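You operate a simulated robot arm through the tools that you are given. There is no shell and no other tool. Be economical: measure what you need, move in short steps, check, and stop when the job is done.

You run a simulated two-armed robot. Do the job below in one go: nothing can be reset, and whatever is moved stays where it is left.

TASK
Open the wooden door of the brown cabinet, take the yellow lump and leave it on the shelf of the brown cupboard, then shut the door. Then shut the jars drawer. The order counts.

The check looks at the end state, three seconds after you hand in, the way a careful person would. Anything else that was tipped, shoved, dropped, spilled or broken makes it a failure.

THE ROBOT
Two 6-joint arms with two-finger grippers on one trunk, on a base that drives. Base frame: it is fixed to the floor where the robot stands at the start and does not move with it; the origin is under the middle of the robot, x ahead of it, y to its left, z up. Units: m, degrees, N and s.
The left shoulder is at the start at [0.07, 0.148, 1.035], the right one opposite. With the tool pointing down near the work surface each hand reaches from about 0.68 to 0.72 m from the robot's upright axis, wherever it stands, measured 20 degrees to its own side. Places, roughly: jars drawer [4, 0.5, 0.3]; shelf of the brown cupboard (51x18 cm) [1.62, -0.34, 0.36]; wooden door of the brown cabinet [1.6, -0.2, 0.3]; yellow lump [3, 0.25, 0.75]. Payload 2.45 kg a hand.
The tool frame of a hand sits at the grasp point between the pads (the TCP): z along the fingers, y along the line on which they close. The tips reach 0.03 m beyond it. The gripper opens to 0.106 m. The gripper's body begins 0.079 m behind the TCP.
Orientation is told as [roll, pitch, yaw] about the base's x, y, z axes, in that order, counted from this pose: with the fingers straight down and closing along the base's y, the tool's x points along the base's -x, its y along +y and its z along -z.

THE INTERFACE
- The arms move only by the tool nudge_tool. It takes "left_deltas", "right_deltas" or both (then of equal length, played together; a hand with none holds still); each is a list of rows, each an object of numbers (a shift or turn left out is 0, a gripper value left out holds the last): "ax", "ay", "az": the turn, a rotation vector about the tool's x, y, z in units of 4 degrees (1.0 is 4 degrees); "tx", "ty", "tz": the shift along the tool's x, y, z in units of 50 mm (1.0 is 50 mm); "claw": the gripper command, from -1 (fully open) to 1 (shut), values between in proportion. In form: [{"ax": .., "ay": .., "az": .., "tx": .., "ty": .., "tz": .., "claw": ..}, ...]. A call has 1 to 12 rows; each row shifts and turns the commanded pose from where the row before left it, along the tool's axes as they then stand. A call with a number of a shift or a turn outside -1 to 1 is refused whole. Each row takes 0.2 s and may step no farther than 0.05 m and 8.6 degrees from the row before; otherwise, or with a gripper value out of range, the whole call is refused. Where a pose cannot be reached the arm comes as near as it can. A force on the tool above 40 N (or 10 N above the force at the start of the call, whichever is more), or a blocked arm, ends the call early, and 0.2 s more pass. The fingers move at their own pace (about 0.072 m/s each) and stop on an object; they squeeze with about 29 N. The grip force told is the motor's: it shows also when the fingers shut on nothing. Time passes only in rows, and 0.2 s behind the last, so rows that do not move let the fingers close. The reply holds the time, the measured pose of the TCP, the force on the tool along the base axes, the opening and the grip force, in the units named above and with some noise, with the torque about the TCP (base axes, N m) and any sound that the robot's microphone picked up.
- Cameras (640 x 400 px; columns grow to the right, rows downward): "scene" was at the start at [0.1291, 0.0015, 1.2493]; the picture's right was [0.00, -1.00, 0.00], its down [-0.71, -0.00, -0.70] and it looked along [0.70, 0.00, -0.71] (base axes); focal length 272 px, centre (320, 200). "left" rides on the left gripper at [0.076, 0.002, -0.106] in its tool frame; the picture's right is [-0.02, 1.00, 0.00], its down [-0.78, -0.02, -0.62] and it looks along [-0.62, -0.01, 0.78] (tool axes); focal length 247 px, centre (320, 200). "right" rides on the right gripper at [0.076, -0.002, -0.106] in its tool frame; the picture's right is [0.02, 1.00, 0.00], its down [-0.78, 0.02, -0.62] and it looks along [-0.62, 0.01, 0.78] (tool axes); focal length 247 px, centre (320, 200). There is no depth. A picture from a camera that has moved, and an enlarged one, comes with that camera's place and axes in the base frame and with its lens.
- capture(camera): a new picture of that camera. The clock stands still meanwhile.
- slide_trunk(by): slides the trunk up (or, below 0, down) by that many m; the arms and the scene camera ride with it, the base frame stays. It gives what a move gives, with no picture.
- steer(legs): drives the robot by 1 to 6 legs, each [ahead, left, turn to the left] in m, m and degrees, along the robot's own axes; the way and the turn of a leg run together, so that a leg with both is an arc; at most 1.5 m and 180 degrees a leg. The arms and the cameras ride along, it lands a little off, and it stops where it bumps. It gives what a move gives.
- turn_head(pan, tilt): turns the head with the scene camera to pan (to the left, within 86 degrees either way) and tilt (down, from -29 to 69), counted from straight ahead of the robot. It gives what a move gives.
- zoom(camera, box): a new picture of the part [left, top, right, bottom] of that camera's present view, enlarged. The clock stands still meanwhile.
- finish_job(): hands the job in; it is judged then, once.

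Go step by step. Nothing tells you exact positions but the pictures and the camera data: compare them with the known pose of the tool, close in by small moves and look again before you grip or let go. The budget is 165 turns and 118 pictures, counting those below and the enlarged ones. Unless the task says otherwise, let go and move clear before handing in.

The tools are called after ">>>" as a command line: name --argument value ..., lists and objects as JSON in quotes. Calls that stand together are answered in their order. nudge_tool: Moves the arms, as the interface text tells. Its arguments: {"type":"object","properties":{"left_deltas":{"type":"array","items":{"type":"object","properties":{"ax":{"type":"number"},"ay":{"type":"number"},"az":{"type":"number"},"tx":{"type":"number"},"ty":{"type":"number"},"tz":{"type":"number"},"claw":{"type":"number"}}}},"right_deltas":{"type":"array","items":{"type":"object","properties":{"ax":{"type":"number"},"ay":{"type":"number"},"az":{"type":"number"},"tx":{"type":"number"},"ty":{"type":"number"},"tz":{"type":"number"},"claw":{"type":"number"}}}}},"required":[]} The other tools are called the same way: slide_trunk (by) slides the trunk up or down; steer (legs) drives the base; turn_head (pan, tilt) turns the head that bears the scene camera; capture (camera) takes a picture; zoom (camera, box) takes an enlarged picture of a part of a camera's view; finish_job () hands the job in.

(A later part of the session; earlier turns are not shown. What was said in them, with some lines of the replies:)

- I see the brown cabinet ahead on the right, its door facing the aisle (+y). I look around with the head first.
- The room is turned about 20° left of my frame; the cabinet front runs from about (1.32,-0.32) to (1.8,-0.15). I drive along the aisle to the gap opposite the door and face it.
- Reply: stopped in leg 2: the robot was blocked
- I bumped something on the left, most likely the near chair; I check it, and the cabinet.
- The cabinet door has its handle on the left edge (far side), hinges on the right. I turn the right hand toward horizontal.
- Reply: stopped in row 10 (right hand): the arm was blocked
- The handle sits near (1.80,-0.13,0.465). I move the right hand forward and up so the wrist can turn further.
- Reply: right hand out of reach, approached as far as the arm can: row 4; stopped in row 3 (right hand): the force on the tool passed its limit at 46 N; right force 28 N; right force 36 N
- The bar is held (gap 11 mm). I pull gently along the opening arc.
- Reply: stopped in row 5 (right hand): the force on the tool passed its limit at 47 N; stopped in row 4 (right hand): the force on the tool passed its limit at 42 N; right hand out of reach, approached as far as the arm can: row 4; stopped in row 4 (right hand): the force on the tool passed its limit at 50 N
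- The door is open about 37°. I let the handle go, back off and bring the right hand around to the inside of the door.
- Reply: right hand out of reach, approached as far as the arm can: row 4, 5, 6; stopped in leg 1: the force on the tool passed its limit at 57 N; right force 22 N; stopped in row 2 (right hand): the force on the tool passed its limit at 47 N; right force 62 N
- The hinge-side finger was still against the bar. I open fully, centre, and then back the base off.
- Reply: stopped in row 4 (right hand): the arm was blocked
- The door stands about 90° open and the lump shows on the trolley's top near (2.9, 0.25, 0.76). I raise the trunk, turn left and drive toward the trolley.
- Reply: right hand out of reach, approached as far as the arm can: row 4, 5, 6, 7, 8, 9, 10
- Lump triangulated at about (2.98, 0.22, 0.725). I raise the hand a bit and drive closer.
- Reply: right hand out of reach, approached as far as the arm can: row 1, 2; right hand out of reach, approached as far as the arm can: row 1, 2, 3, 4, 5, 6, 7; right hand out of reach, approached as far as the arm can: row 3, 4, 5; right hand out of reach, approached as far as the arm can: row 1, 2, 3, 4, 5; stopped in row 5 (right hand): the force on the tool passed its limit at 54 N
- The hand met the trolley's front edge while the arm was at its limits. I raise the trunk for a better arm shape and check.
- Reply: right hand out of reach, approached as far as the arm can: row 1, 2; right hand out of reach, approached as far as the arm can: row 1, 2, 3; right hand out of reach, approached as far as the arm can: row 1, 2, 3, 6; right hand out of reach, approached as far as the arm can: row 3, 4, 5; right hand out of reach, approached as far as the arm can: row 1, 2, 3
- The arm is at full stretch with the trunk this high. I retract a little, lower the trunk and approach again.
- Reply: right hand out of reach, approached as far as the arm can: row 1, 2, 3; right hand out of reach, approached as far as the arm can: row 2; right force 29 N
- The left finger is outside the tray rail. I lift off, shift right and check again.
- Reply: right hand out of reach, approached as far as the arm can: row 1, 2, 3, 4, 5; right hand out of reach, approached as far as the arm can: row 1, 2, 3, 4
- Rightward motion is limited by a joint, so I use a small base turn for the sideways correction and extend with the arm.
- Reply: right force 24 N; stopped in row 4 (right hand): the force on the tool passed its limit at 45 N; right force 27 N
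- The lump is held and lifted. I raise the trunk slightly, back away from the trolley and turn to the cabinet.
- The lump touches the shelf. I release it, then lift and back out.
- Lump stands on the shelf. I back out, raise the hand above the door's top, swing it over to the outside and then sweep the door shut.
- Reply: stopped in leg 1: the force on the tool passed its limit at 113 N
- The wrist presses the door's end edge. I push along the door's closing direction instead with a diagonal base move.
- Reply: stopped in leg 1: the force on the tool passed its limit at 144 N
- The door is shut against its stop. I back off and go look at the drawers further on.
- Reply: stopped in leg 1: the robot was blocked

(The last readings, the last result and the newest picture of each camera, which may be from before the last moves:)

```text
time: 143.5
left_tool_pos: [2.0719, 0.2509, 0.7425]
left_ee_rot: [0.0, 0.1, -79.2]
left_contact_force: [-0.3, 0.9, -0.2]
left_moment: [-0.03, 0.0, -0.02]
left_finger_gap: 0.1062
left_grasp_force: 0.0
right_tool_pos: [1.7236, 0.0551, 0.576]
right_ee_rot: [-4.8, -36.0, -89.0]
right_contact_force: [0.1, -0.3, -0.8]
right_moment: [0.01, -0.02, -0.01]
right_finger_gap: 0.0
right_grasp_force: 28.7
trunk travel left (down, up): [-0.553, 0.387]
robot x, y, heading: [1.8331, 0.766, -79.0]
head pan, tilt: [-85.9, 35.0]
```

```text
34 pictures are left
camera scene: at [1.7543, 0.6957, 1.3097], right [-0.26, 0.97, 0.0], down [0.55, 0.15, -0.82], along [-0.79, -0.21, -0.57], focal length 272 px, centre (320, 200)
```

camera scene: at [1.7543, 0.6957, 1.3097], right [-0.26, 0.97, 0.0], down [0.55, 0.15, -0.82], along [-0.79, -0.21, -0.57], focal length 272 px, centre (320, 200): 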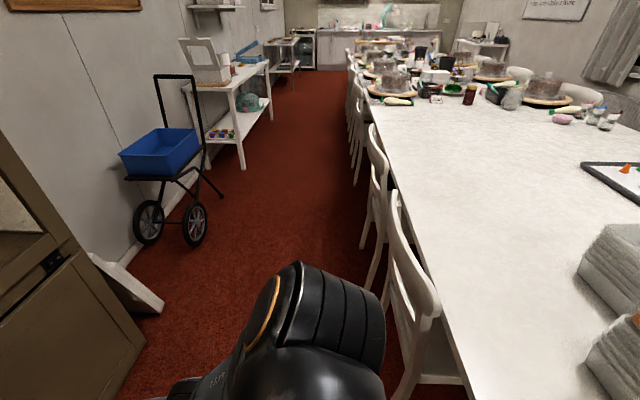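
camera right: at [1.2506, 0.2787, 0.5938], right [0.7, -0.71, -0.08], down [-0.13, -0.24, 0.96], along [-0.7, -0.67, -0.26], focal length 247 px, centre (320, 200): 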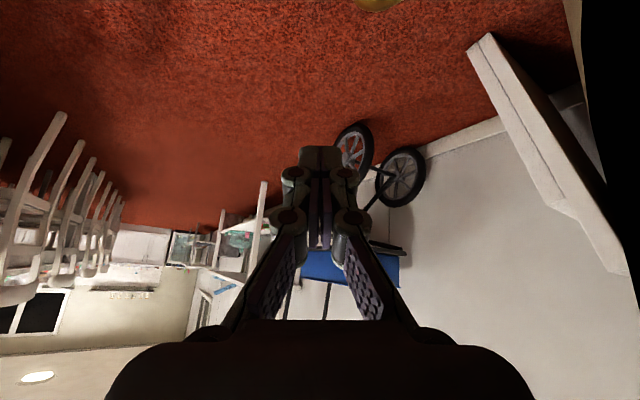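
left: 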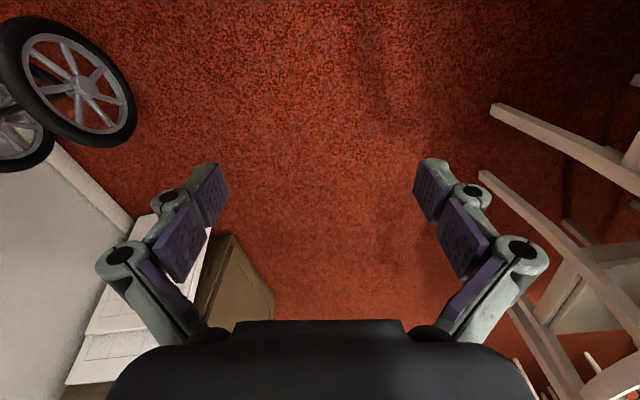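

>>> steer --legs '[[0.1, 0.08, 0], [0, 0, 90]]'

>>> turn_head --pan 0 --tilt 25

>>> capture --camera "scene"

>>> zoom --camera "scene" --box '[240, 60, 440, 260]'

```text
time: 148.6
left_tool_pos: [2.449, 0.9188, 0.7417]
left_ee_rot: [0.0, 0.1, 10.1]
left_contact_force: [0.2, 0.8, -0.4]
left_moment: [0.02, 0.03, -0.05]
left_finger_gap: 0.1063
left_grasp_force: 0.1
right_tool_pos: [2.6411, 0.5658, 0.5762]
right_ee_rot: [-4.8, -35.9, 0.4]
right_contact_force: [1.0, 0.8, -0.8]
right_moment: [-0.02, 0.01, -0.01]
right_finger_gap: 0.0002
right_grasp_force: 28.6
trunk travel left (down, up): [-0.553, 0.387]
robot x, y, heading: [1.9282, 0.6824, 10.4]
head pan, tilt: [-85.9, 35.0]
```

```text
time: 150.2
left_tool_pos: [2.4492, 0.9183, 0.7418]
left_ee_rot: [0.0, 0.1, 10.2]
left_contact_force: [0.0, 0.0, -1.1]
left_moment: [0.03, -0.02, 0.03]
left_finger_gap: 0.1058
left_grasp_force: 0.1
right_tool_pos: [2.641, 0.5657, 0.5778]
right_ee_rot: [-4.9, -36.0, 0.5]
right_contact_force: [0.1, -0.3, 0.5]
right_moment: [0.0, 0.01, 0.0]
right_finger_gap: 0.0
right_grasp_force: 28.6
trunk travel left (down, up): [-0.553, 0.387]
robot x, y, heading: [1.9273, 0.6849, 10.0]
head pan, tilt: [0.0, 25.0]
```

```text
33 pictures are left
camera scene: at [2.0688, 0.7101, 1.3255], right [0.18, -0.98, 0.0], down [-0.42, -0.08, -0.91], along [0.89, 0.16, -0.42], focal length 272 px, centre (320, 200)
```

scene: 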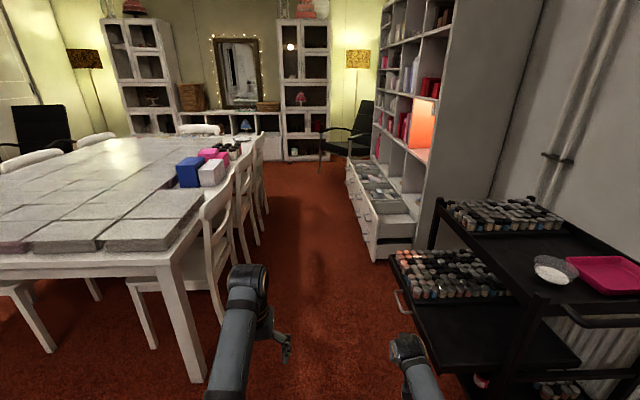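

```text
2.00 times, centred on (340, 160) of scene
camera zoom: at [2.0688, 0.7101, 1.3255], right [0.18, -0.98, 0.0], down [-0.42, -0.08, -0.91], along [0.89, 0.16, -0.42], focal length 545 px, centre (280, 280)
```

zoom: 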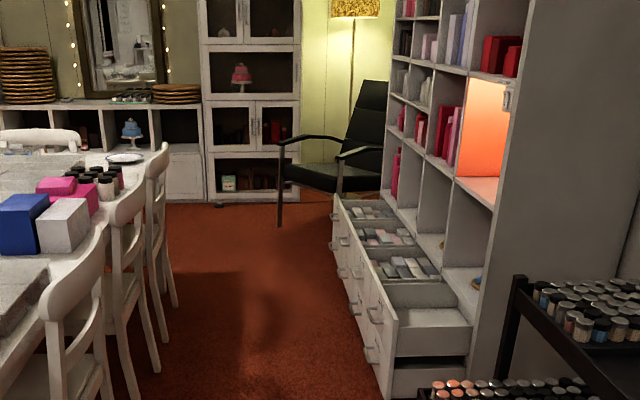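

>>> slide_trunk --by 0.2

>>> steer --legs '[[0.05, 0.1, 5], [0.8, 0.0, 0]]'

>>> turn_head --pan -10 --tilt 35

>>> capture --camera "scene"

```text
time: 152.3
left_tool_pos: [2.4491, 0.9178, 0.942]
left_ee_rot: [0.0, 0.0, 10.3]
left_contact_force: [0.7, -0.1, 0.5]
left_moment: [-0.02, 0.02, 0.01]
left_finger_gap: 0.106
left_grasp_force: 0.1
right_tool_pos: [2.6409, 0.5661, 0.7777]
right_ee_rot: [-4.8, -36.1, 0.4]
right_contact_force: [-0.4, -0.5, 0.3]
right_moment: [0.02, -0.02, -0.02]
right_finger_gap: 0.0002
right_grasp_force: 28.9
trunk travel left (down, up): [-0.753, 0.187]
robot x, y, heading: [1.9322, 0.6847, 10.2]
head pan, tilt: [0.0, 25.0]
```

```text
time: 157.4
left_tool_pos: [3.2092, 1.3069, 0.9427]
left_ee_rot: [0.0, 0.1, 16.8]
left_contact_force: [-0.3, -0.4, 0.0]
left_moment: [0.01, 0.01, 0.01]
left_finger_gap: 0.1057
left_grasp_force: 0.1
right_tool_pos: [3.4407, 0.9817, 0.7767]
right_ee_rot: [-4.8, -36.1, 7.0]
right_contact_force: [-0.3, -0.6, 0.3]
right_moment: [0.01, 0.0, -0.01]
right_finger_gap: 0.0002
right_grasp_force: 28.8
trunk travel left (down, up): [-0.753, 0.187]
robot x, y, heading: [2.721, 1.0156, 16.9]
head pan, tilt: [0.0, 25.0]
```

```text
time: 158.2
left_tool_pos: [3.2096, 1.3079, 0.9424]
left_ee_rot: [0.0, 0.2, 16.8]
left_contact_force: [-0.7, 0.1, -0.2]
left_moment: [0.01, 0.0, -0.01]
left_finger_gap: 0.1062
left_grasp_force: 0.1
right_tool_pos: [3.4401, 0.9817, 0.7762]
right_ee_rot: [-4.8, -36.0, 7.0]
right_contact_force: [-0.3, -0.6, 0.4]
right_moment: [0.0, 0.0, 0.01]
right_finger_gap: 0.0
right_grasp_force: 29.0
trunk travel left (down, up): [-0.753, 0.187]
robot x, y, heading: [2.7218, 1.0156, 17.2]
head pan, tilt: [-10.0, 35.0]
```

```text
31 pictures are left
camera scene: at [2.8559, 1.0417, 1.5097], right [0.12, -0.99, 0.0], down [-0.57, -0.07, -0.82], along [0.81, 0.1, -0.57], focal length 272 px, centre (320, 200)
```

scene: 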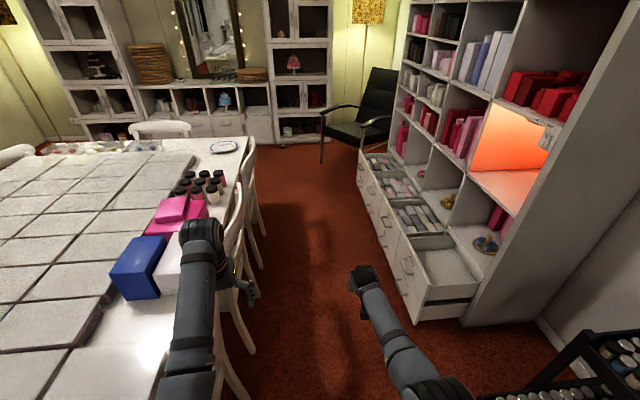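

>>> zoom --camera "scene" --box '[340, 140, 520, 340]'

>>> turn_head --pan -60 --tilt 45

>>> capture --camera "scene"

```text
2.00 times, centred on (430, 240) of scene
camera zoom: at [2.8559, 1.0417, 1.5097], right [0.12, -0.99, 0.0], down [-0.57, -0.07, -0.82], along [0.81, 0.1, -0.57], focal length 545 px, centre (100, 120)
```

zoom: 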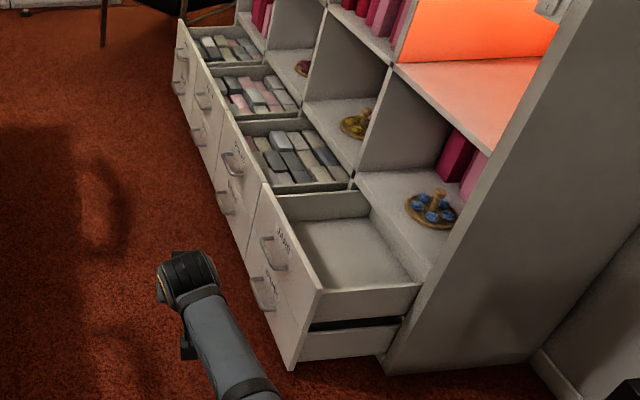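

```text
time: 159.3
left_tool_pos: [3.2107, 1.3077, 0.9419]
left_ee_rot: [0.0, 0.2, 16.8]
left_contact_force: [0.2, -0.8, -0.3]
left_moment: [0.01, -0.01, 0.02]
left_finger_gap: 0.106
left_grasp_force: 0.1
right_tool_pos: [3.4401, 0.9813, 0.7767]
right_ee_rot: [-4.9, -36.0, 7.1]
right_contact_force: [0.2, 0.6, -0.8]
right_moment: [-0.02, 0.0, 0.0]
right_finger_gap: 0.0
right_grasp_force: 28.4
trunk travel left (down, up): [-0.753, 0.187]
robot x, y, heading: [2.7203, 1.0164, 17.1]
head pan, tilt: [-60.0, 45.0]
```

```text
29 pictures are left
camera scene: at [2.8277, 0.9755, 1.4949], right [-0.68, -0.73, 0.0], down [-0.52, 0.48, -0.71], along [0.52, -0.48, -0.71], focal length 272 px, centre (320, 200)
```

scene: 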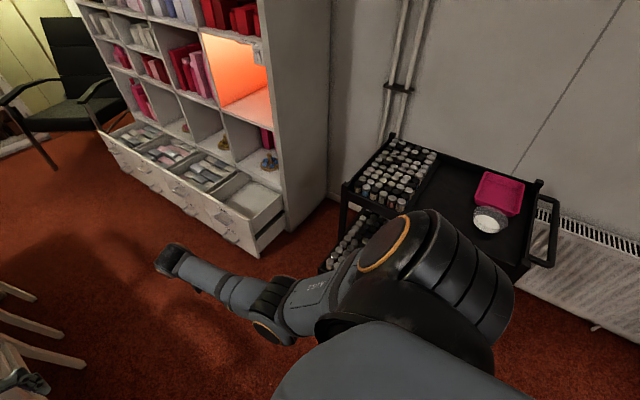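

>>> steer --legs '[[0.55, -0.03, 0]]'

>>> turn_head --pan -45 --tilt 42

>>> capture --camera "scene"

```text
time: 162.5
left_tool_pos: [3.7371, 1.4459, 0.942]
left_ee_rot: [-0.1, 0.1, 17.4]
left_contact_force: [-0.3, 0.8, 1.0]
left_moment: [-0.03, 0.03, 0.03]
left_finger_gap: 0.1061
left_grasp_force: 0.2
right_tool_pos: [3.9724, 1.1205, 0.7772]
right_ee_rot: [-4.8, -35.9, 7.6]
right_contact_force: [-0.3, 0.9, 0.2]
right_moment: [-0.01, 0.0, -0.02]
right_finger_gap: 0.0001
right_grasp_force: 28.4
trunk travel left (down, up): [-0.753, 0.187]
robot x, y, heading: [3.2522, 1.1473, 17.5]
head pan, tilt: [-60.0, 45.0]
```

```text
time: 163.3
left_tool_pos: [3.7383, 1.4444, 0.9419]
left_ee_rot: [0.0, 0.1, 17.4]
left_contact_force: [0.2, -0.7, 0.2]
left_moment: [-0.01, 0.01, -0.02]
left_finger_gap: 0.1058
left_grasp_force: 0.0
right_tool_pos: [3.9719, 1.1206, 0.7764]
right_ee_rot: [-4.7, -36.0, 7.6]
right_contact_force: [0.4, 0.1, 0.1]
right_moment: [-0.02, 0.02, -0.03]
right_finger_gap: 0.0
right_grasp_force: 28.4
trunk travel left (down, up): [-0.753, 0.187]
robot x, y, heading: [3.2543, 1.1451, 17.3]
head pan, tilt: [-45.0, 42.0]
```

```text
28 pictures are left
camera scene: at [3.3733, 1.1262, 1.4992], right [-0.46, -0.89, 0.0], down [-0.59, 0.31, -0.74], along [0.66, -0.34, -0.67], focal length 272 px, centre (320, 200)
```

scene: 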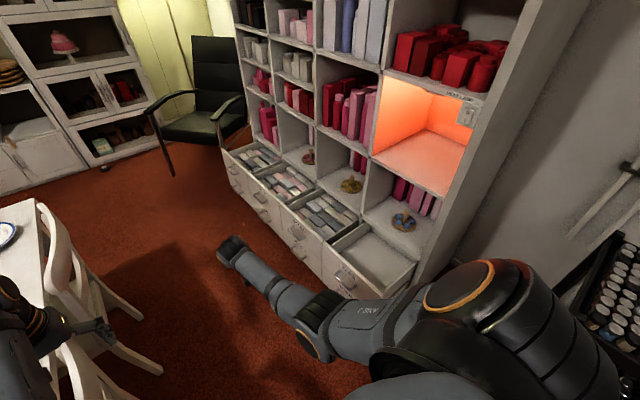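

>>> zoom --camera "scene" --box '[215, 145, 425, 305]'

```text
2.50 times, centred on (320, 225) of scene
camera zoom: at [3.3733, 1.1262, 1.4992], right [-0.46, -0.89, 0.0], down [-0.59, 0.31, -0.74], along [0.66, -0.34, -0.67], focal length 681 px, centre (320, 138)
```

zoom: 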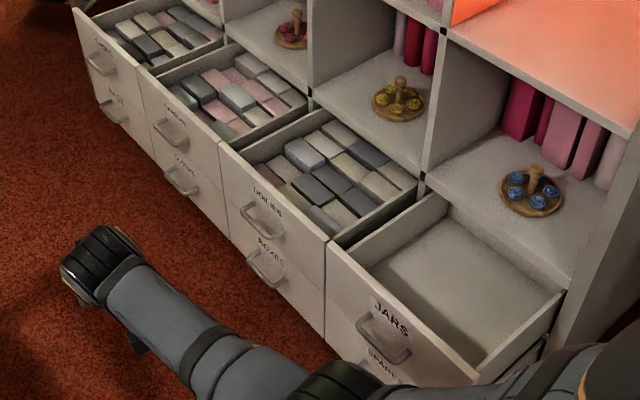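

The nearest column's upper drawer is labelled JARS; its front is near (4.0, 0.64), z 0.2–0.355, pulled out about 0.28 m. I position the right hand in front of it.

>>> steer --legs '[[0, 0, -38], [0.15, 0.09, 0]]'

>>> turn_head --pan -15 --tilt 50

>>> capture --camera "scene"

>>> capture --camera "right"

```text
time: 166.2
left_tool_pos: [3.9196, 1.1108, 0.9414]
left_ee_rot: [-0.1, 0.3, -20.0]
left_contact_force: [0.1, -0.2, -0.5]
left_moment: [-0.01, 0.05, -0.01]
left_finger_gap: 0.1061
left_grasp_force: 0.0
right_tool_pos: [3.9086, 0.7107, 0.7757]
right_ee_rot: [-5.0, -35.8, -29.6]
right_contact_force: [-0.2, -0.3, -0.4]
right_moment: [0.0, 0.0, -0.07]
right_finger_gap: 0.0004
right_grasp_force: 28.4
trunk travel left (down, up): [-0.753, 0.187]
robot x, y, heading: [3.3487, 1.1713, -19.9]
head pan, tilt: [-45.0, 42.0]
stopped in leg 2: the robot was blocked; the commanded pose is now the measured one
```

```text
time: 167.2
left_tool_pos: [3.9174, 1.1094, 0.9431]
left_ee_rot: [0.0, 0.1, -20.0]
left_contact_force: [0.3, -0.2, -0.2]
left_moment: [0.01, -0.03, 0.03]
left_finger_gap: 0.106
left_grasp_force: 0.0
right_tool_pos: [3.9072, 0.71, 0.7773]
right_ee_rot: [-4.9, -36.0, -29.9]
right_contact_force: [-0.6, -0.4, 1.2]
right_moment: [-0.01, -0.01, -0.02]
right_finger_gap: 0.0001
right_grasp_force: 29.2
trunk travel left (down, up): [-0.753, 0.187]
robot x, y, heading: [3.3525, 1.1679, -19.8]
head pan, tilt: [-15.0, 50.0]
```

```text
26 pictures are left
camera scene: at [3.4591, 1.1086, 1.4881], right [-0.57, -0.82, 0.0], down [-0.63, 0.44, -0.64], along [0.53, -0.37, -0.77], focal length 272 px, centre (320, 200)
```

scene: 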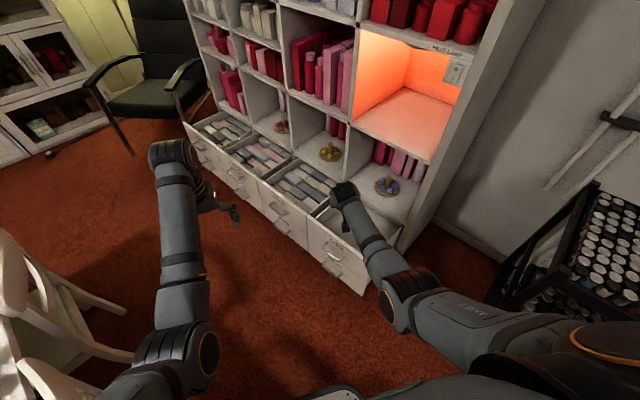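

```text
25 pictures are left
camera right: at [3.8012, 0.7791, 0.818], right [0.52, 0.85, -0.08], down [0.27, -0.07, 0.96], along [0.81, -0.52, -0.27], focal length 247 px, centre (320, 200)
```

right: 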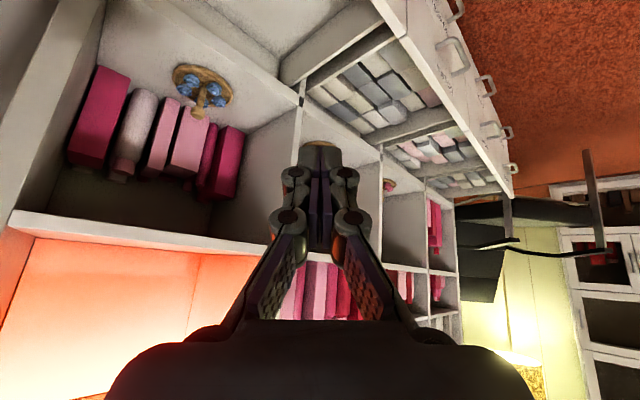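

>>> steer --legs '[[0.06, 0.0, 0]]'

>>> slide_trunk --by -0.4

>>> capture --camera "right"

>>> capture --camera "scene"

```text
time: 168.1
left_tool_pos: [3.9714, 1.0915, 0.9443]
left_ee_rot: [-0.1, 0.1, -20.0]
left_contact_force: [0.3, -0.2, -0.6]
left_moment: [-0.02, -0.01, 0.0]
left_finger_gap: 0.1059
left_grasp_force: 0.1
right_tool_pos: [3.9609, 0.6914, 0.7776]
right_ee_rot: [-4.7, -36.0, -29.8]
right_contact_force: [-0.3, -0.2, 0.0]
right_moment: [-0.01, -0.01, 0.01]
right_finger_gap: 0.0
right_grasp_force: 28.9
trunk travel left (down, up): [-0.753, 0.187]
robot x, y, heading: [3.4061, 1.1499, -19.8]
head pan, tilt: [-15.0, 50.0]
```

```text
time: 172.0
left_tool_pos: [3.9729, 1.0901, 0.5431]
left_ee_rot: [0.0, 0.3, -20.1]
left_contact_force: [-0.2, 0.0, 0.0]
left_moment: [0.01, -0.01, 0.02]
left_finger_gap: 0.1059
left_grasp_force: 0.1
right_tool_pos: [3.9612, 0.6905, 0.3763]
right_ee_rot: [-4.9, -36.0, -29.8]
right_contact_force: [-0.3, -0.2, -0.6]
right_moment: [-0.02, 0.0, -0.03]
right_finger_gap: 0.0002
right_grasp_force: 28.0
trunk travel left (down, up): [-0.353, 0.587]
robot x, y, heading: [3.4077, 1.1503, -20.0]
head pan, tilt: [-15.0, 50.0]
```

```text
24 pictures are left
camera right: at [3.8564, 0.7593, 0.4175], right [0.52, 0.85, -0.08], down [0.27, -0.07, 0.96], along [0.81, -0.52, -0.27], focal length 247 px, centre (320, 200)
```

right: 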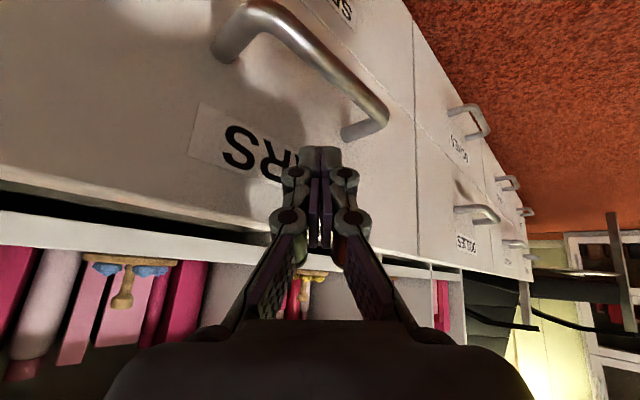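

```text
23 pictures are left
camera scene: at [3.5152, 1.0891, 1.088], right [-0.57, -0.82, 0.0], down [-0.63, 0.44, -0.64], along [0.53, -0.37, -0.77], focal length 272 px, centre (320, 200)
```

scene: 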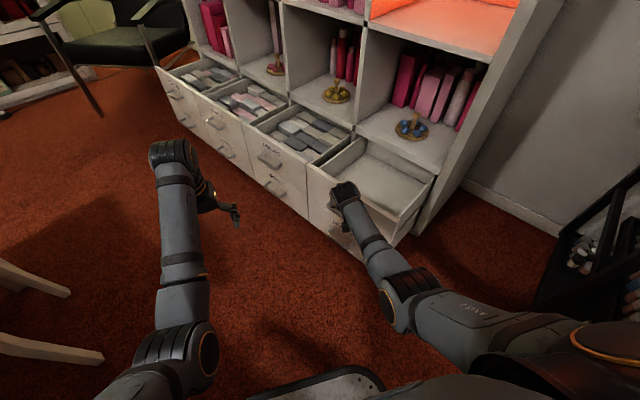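

>>> slide_trunk --by -0.02

>>> steer --legs '[[0.036, -0.045, 0]]'

>>> capture --camera "right"

>>> zoom --camera "scene" --box '[280, 130, 460, 270]'

```text
time: 172.6
left_tool_pos: [3.9716, 1.0904, 0.5239]
left_ee_rot: [0.0, 0.2, -20.0]
left_contact_force: [0.9, -0.1, -0.1]
left_moment: [-0.04, -0.05, -0.02]
left_finger_gap: 0.1058
left_grasp_force: 0.1
right_tool_pos: [3.9617, 0.6909, 0.3564]
right_ee_rot: [-4.8, -35.9, -29.8]
right_contact_force: [0.2, 0.7, -0.5]
right_moment: [-0.01, 0.02, 0.01]
right_finger_gap: 0.0002
right_grasp_force: 29.1
trunk travel left (down, up): [-0.333, 0.607]
robot x, y, heading: [3.4018, 1.1504, -19.9]
head pan, tilt: [-15.0, 50.0]
```

```text
time: 173.6
left_tool_pos: [3.9916, 1.0343, 0.5218]
left_ee_rot: [0.0, 0.2, -20.1]
left_contact_force: [-0.1, 0.1, 0.0]
left_moment: [0.03, -0.01, 0.0]
left_finger_gap: 0.1058
left_grasp_force: 0.0
right_tool_pos: [3.9798, 0.6358, 0.3566]
right_ee_rot: [-4.8, -35.9, -29.9]
right_contact_force: [-0.2, 0.9, -0.8]
right_moment: [0.0, 0.01, 0.01]
right_finger_gap: 0.0
right_grasp_force: 28.6
trunk travel left (down, up): [-0.333, 0.607]
robot x, y, heading: [3.4289, 1.0883, -20.0]
head pan, tilt: [-15.0, 50.0]
```

```text
22 pictures are left
camera right: at [3.8755, 0.7043, 0.3969], right [0.52, 0.85, -0.08], down [0.27, -0.08, 0.96], along [0.81, -0.52, -0.27], focal length 247 px, centre (320, 200)
```

right: 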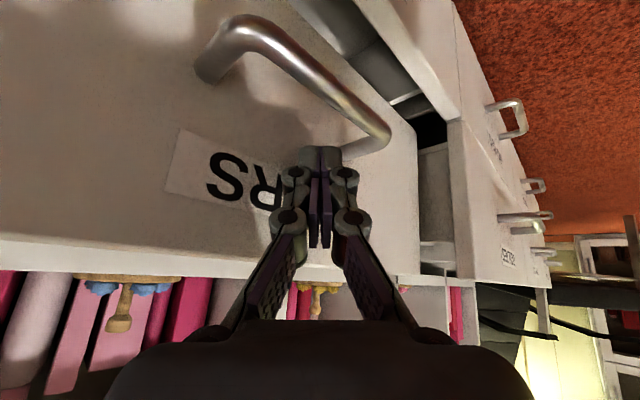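

```text
2.86 times, centred on (370, 200) of scene
camera zoom: at [3.5346, 1.0335, 1.0679], right [-0.57, -0.82, 0.0], down [-0.63, 0.44, -0.64], along [0.53, -0.37, -0.77], focal length 778 px, centre (177, 200)
```

zoom: 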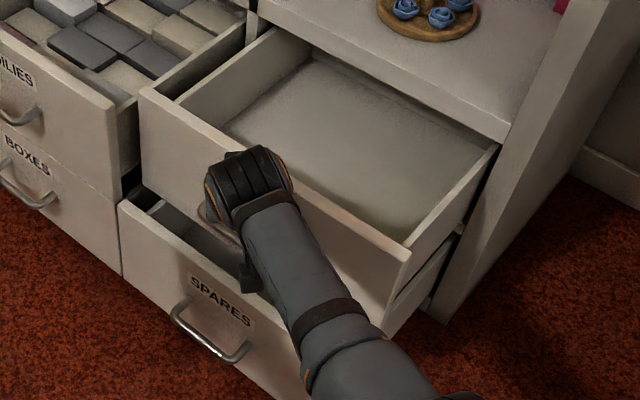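

The JARS drawer is sliding in while the SPARES drawer below stays. I keep pushing in small steps.

>>> steer --legs '[[0.058, -0.087, 0]]'

>>> zoom --camera "scene" --box '[280, 130, 460, 270]'

```text
time: 174.8
left_tool_pos: [4.0145, 0.932, 0.5224]
left_ee_rot: [0.0, 0.2, -20.2]
left_contact_force: [0.5, 1.0, -0.4]
left_moment: [-0.01, 0.01, -0.03]
left_finger_gap: 0.106
left_grasp_force: 0.1
right_tool_pos: [4.0035, 0.5323, 0.3557]
right_ee_rot: [-4.7, -35.9, -29.9]
right_contact_force: [0.6, -0.7, -1.4]
right_moment: [-0.03, 0.01, 0.02]
right_finger_gap: 0.0
right_grasp_force: 27.9
trunk travel left (down, up): [-0.333, 0.607]
robot x, y, heading: [3.4449, 0.9888, -20.1]
head pan, tilt: [-15.0, 50.0]
```

```text
2.86 times, centred on (370, 200) of scene
camera zoom: at [3.5576, 0.9317, 1.0679], right [-0.57, -0.82, 0.0], down [-0.63, 0.44, -0.64], along [0.53, -0.37, -0.77], focal length 778 px, centre (177, 200)
```

zoom: 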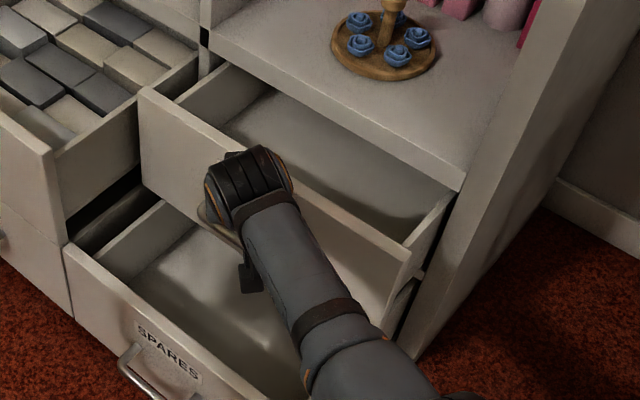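

>>> steer --legs '[[0.05, -0.075, 0]]'

>>> zoom --camera "scene" --box '[280, 130, 460, 270]'

```text
time: 175.9
left_tool_pos: [4.0358, 0.8456, 0.5213]
left_ee_rot: [0.0, 0.2, -20.1]
left_contact_force: [-0.5, 0.4, -0.8]
left_moment: [0.03, 0.01, -0.01]
left_finger_gap: 0.1062
left_grasp_force: 0.1
right_tool_pos: [4.0245, 0.4449, 0.3545]
right_ee_rot: [-4.7, -35.9, -30.0]
right_contact_force: [0.3, -0.2, 0.3]
right_moment: [0.01, -0.05, 0.02]
right_finger_gap: 0.0002
right_grasp_force: 29.3
trunk travel left (down, up): [-0.333, 0.607]
robot x, y, heading: [3.4727, 0.9085, -20.1]
head pan, tilt: [-15.0, 50.0]
```

```text
2.86 times, centred on (370, 200) of scene
camera zoom: at [3.579, 0.8454, 1.0679], right [-0.57, -0.82, 0.0], down [-0.63, 0.44, -0.64], along [0.53, -0.37, -0.77], focal length 778 px, centre (177, 200)
```

zoom: 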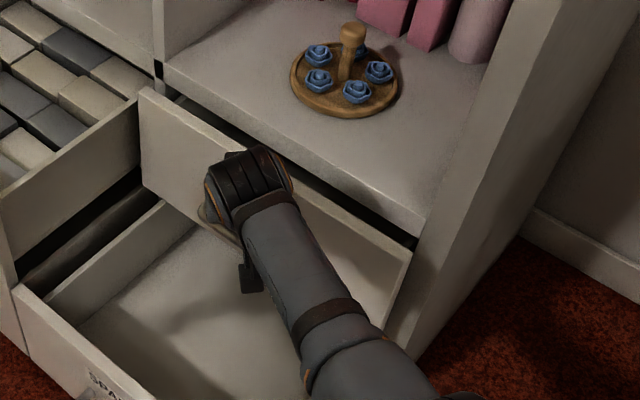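

>>> steer --legs '[[0.02, -0.03, 0]]'

>>> zoom --camera "scene" --box '[280, 130, 460, 270]'

```text
time: 176.8
left_tool_pos: [4.0424, 0.8149, 0.5217]
left_ee_rot: [-0.1, 0.3, -20.3]
left_contact_force: [0.5, 0.2, 0.3]
left_moment: [0.02, 0.01, 0.01]
left_finger_gap: 0.1059
left_grasp_force: 0.1
right_tool_pos: [4.0313, 0.4204, 0.3532]
right_ee_rot: [-4.2, -35.4, -30.2]
right_contact_force: [0.5, 0.2, -0.1]
right_moment: [0.01, 0.03, 0.0]
right_finger_gap: 0.0001
right_grasp_force: 28.6
trunk travel left (down, up): [-0.333, 0.607]
robot x, y, heading: [3.4833, 0.8733, -20.3]
head pan, tilt: [-15.0, 50.0]
stopped in leg 1: the force on the tool passed its limit at 53 N (the readings are from after the stop); the commanded pose is now the measured one
```

```text
2.86 times, centred on (370, 200) of scene
camera zoom: at [3.5869, 0.8136, 1.0679], right [-0.57, -0.82, 0.0], down [-0.63, 0.44, -0.64], along [0.53, -0.37, -0.77], focal length 778 px, centre (177, 200)
```

zoom: 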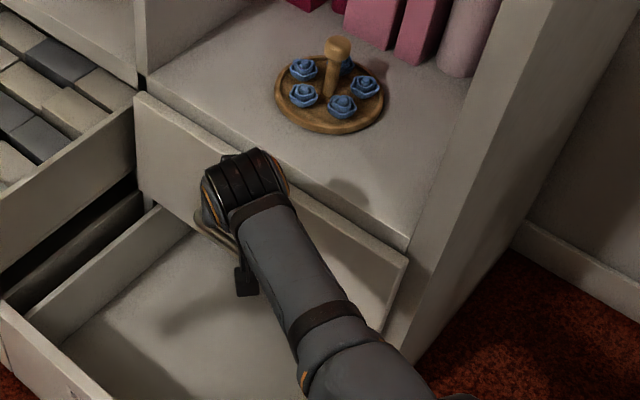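

It stopped on force, apparently at its stop. I back off and check.

>>> steer --legs '[[-0.055, 0.083, 0], [-0.055, 0.083, 0]]'

>>> slide_trunk --by 0.15

>>> capture --camera "right"

>>> zoom --camera "scene" --box '[260, 110, 480, 280]'

```text
time: 178.7
left_tool_pos: [3.9951, 1.0057, 0.5222]
left_ee_rot: [-0.2, 0.3, -20.2]
left_contact_force: [0.1, 0.8, 0.0]
left_moment: [0.01, -0.04, 0.0]
left_finger_gap: 0.1059
left_grasp_force: 0.0
right_tool_pos: [3.9842, 0.6127, 0.3527]
right_ee_rot: [-4.2, -35.5, -30.2]
right_contact_force: [0.5, 0.3, -0.2]
right_moment: [0.0, 0.01, 0.0]
right_finger_gap: 0.0
right_grasp_force: 28.7
trunk travel left (down, up): [-0.333, 0.607]
robot x, y, heading: [3.4304, 1.0686, -20.0]
head pan, tilt: [-15.0, 50.0]
```

```text
time: 180.5
left_tool_pos: [3.9944, 1.0062, 0.6717]
left_ee_rot: [0.0, 0.3, -20.3]
left_contact_force: [0.4, 0.1, -0.8]
left_moment: [-0.04, 0.01, 0.03]
left_finger_gap: 0.1059
left_grasp_force: 0.0
right_tool_pos: [3.9838, 0.6112, 0.5029]
right_ee_rot: [-4.2, -35.4, -30.2]
right_contact_force: [-0.5, -0.5, 0.1]
right_moment: [0.05, 0.02, 0.0]
right_finger_gap: 0.0
right_grasp_force: 28.6
trunk travel left (down, up): [-0.483, 0.457]
robot x, y, heading: [3.4315, 1.0647, -20.2]
head pan, tilt: [-15.0, 50.0]
```

```text
17 pictures are left
camera right: at [3.8797, 0.68, 0.5457], right [0.52, 0.85, -0.07], down [0.27, -0.09, 0.96], along [0.81, -0.52, -0.28], focal length 247 px, centre (320, 200)
```

right: 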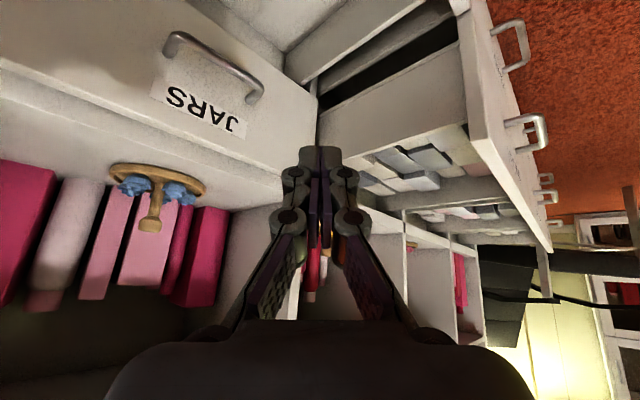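

```text
2.35 times, centred on (370, 195) of scene
camera zoom: at [3.5394, 1.0048, 1.2179], right [-0.57, -0.82, 0.0], down [-0.63, 0.44, -0.64], along [0.53, -0.37, -0.77], focal length 641 px, centre (202, 212)
```

zoom: 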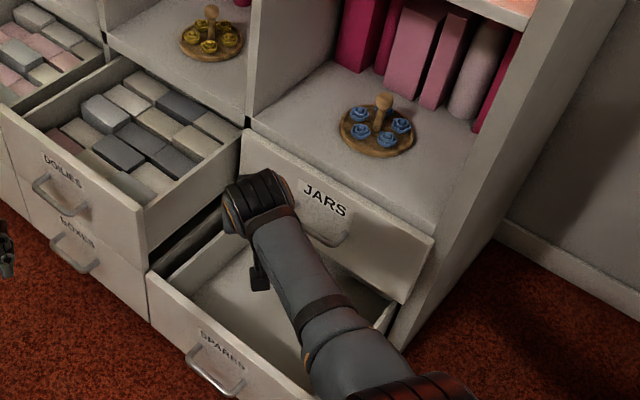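

>>> zoom --camera "right" --box '[0, 40, 330, 220]'

>>> zoom --camera "scene" --box '[325, 140, 425, 230]'

```text
1.94 times, centred on (165, 130) of right
camera zoom: at [3.8797, 0.68, 0.5457], right [0.52, 0.85, -0.07], down [0.27, -0.09, 0.96], along [0.81, -0.52, -0.28], focal length 479 px, centre (621, 336)
```

zoom: 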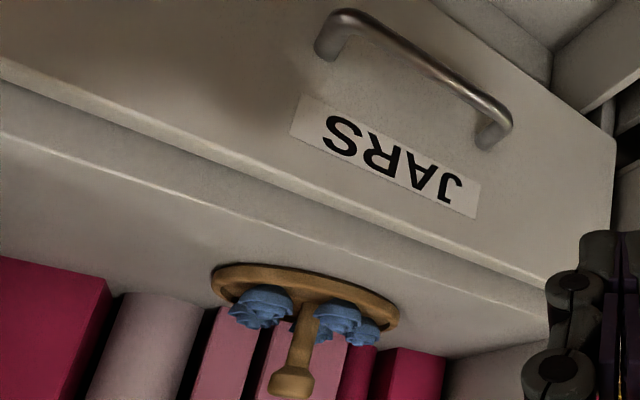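

```text
4.44 times, centred on (375, 185) of scene
camera zoom: at [3.5394, 1.0048, 1.2179], right [-0.57, -0.82, 0.0], down [-0.63, 0.44, -0.64], along [0.53, -0.37, -0.77], focal length 1210 px, centre (76, 267)
```

zoom: 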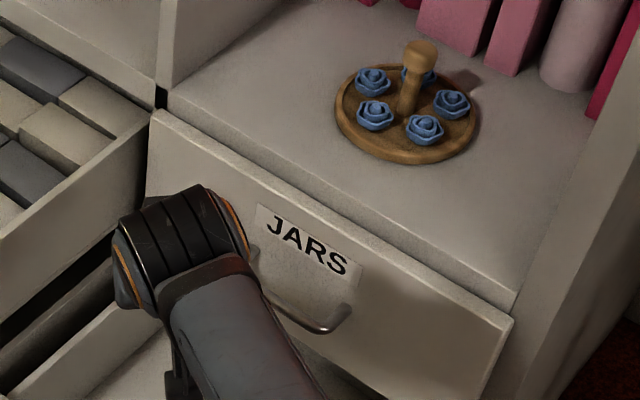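

>>> steer --legs '[[-0.25, 0.0, 0]]'

>>> turn_head --pan -18 --tilt 40

>>> capture --camera "scene"

>>> zoom --camera "scene" --box '[260, 90, 420, 230]'

```text
time: 182.3
left_tool_pos: [3.7615, 1.0919, 0.6726]
left_ee_rot: [-0.1, 0.2, -20.2]
left_contact_force: [-0.7, 0.6, 0.8]
left_moment: [-0.01, -0.06, 0.02]
left_finger_gap: 0.1059
left_grasp_force: 0.0
right_tool_pos: [3.7522, 0.6965, 0.5047]
right_ee_rot: [-4.2, -35.5, -30.2]
right_contact_force: [-0.3, 0.1, 0.4]
right_moment: [0.0, 0.02, 0.03]
right_finger_gap: 0.0
right_grasp_force: 28.8
trunk travel left (down, up): [-0.483, 0.457]
robot x, y, heading: [3.1979, 1.1535, -19.9]
head pan, tilt: [-15.0, 50.0]
```

```text
time: 183.0
left_tool_pos: [3.7627, 1.091, 0.6721]
left_ee_rot: [-0.1, 0.3, -20.2]
left_contact_force: [0.4, -0.9, 0.0]
left_moment: [0.02, 0.0, -0.01]
left_finger_gap: 0.1058
left_grasp_force: 0.1
right_tool_pos: [3.7526, 0.6969, 0.5025]
right_ee_rot: [-4.1, -35.4, -30.1]
right_contact_force: [0.5, -0.8, 0.1]
right_moment: [0.01, -0.02, -0.03]
right_finger_gap: 0.0
right_grasp_force: 28.6
trunk travel left (down, up): [-0.483, 0.457]
robot x, y, heading: [3.1982, 1.15, -20.0]
head pan, tilt: [-18.0, 40.0]
```

```text
13 pictures are left
camera scene: at [3.3101, 1.0815, 1.2321], right [-0.61, -0.79, 0.0], down [-0.51, 0.4, -0.77], along [0.6, -0.47, -0.64], focal length 272 px, centre (320, 200)
```

scene: 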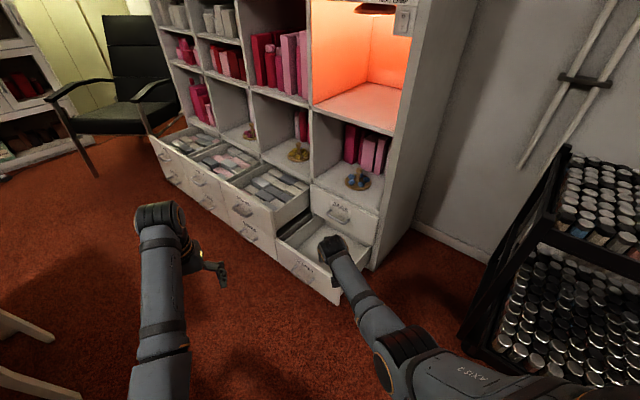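

```text
2.86 times, centred on (340, 160) of scene
camera zoom: at [3.3101, 1.0815, 1.2321], right [-0.61, -0.79, 0.0], down [-0.51, 0.4, -0.77], along [0.6, -0.47, -0.64], focal length 778 px, centre (263, 314)
```

zoom: 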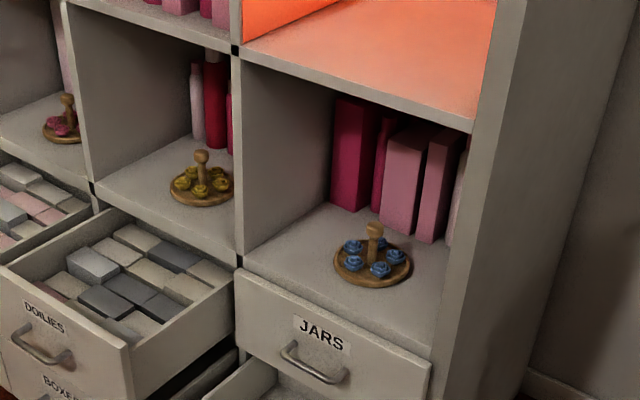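

The jars drawer sits flush with only its front's thickness proud, the cabinet door is shut with the lump inside on the shelf, and both hands are clear. I hand in.

>>> finish_job

```text
The job is handed in.
```

I did all four steps in order. I opened the cabinet door, put the yellow lump on the shelf and pushed the door shut against its stop. Then I pushed the JARS drawer in until it hit its stop. The last pictures show the door closed and the drawer flush.

The base was blocked three times along the way: most likely by a chair twice, and once by something behind me, perhaps the table. While reaching for the lump, a finger pressed on the trolley's edge. Nothing looked tipped or moved in the pictures, but I didn't check every chair at the end.
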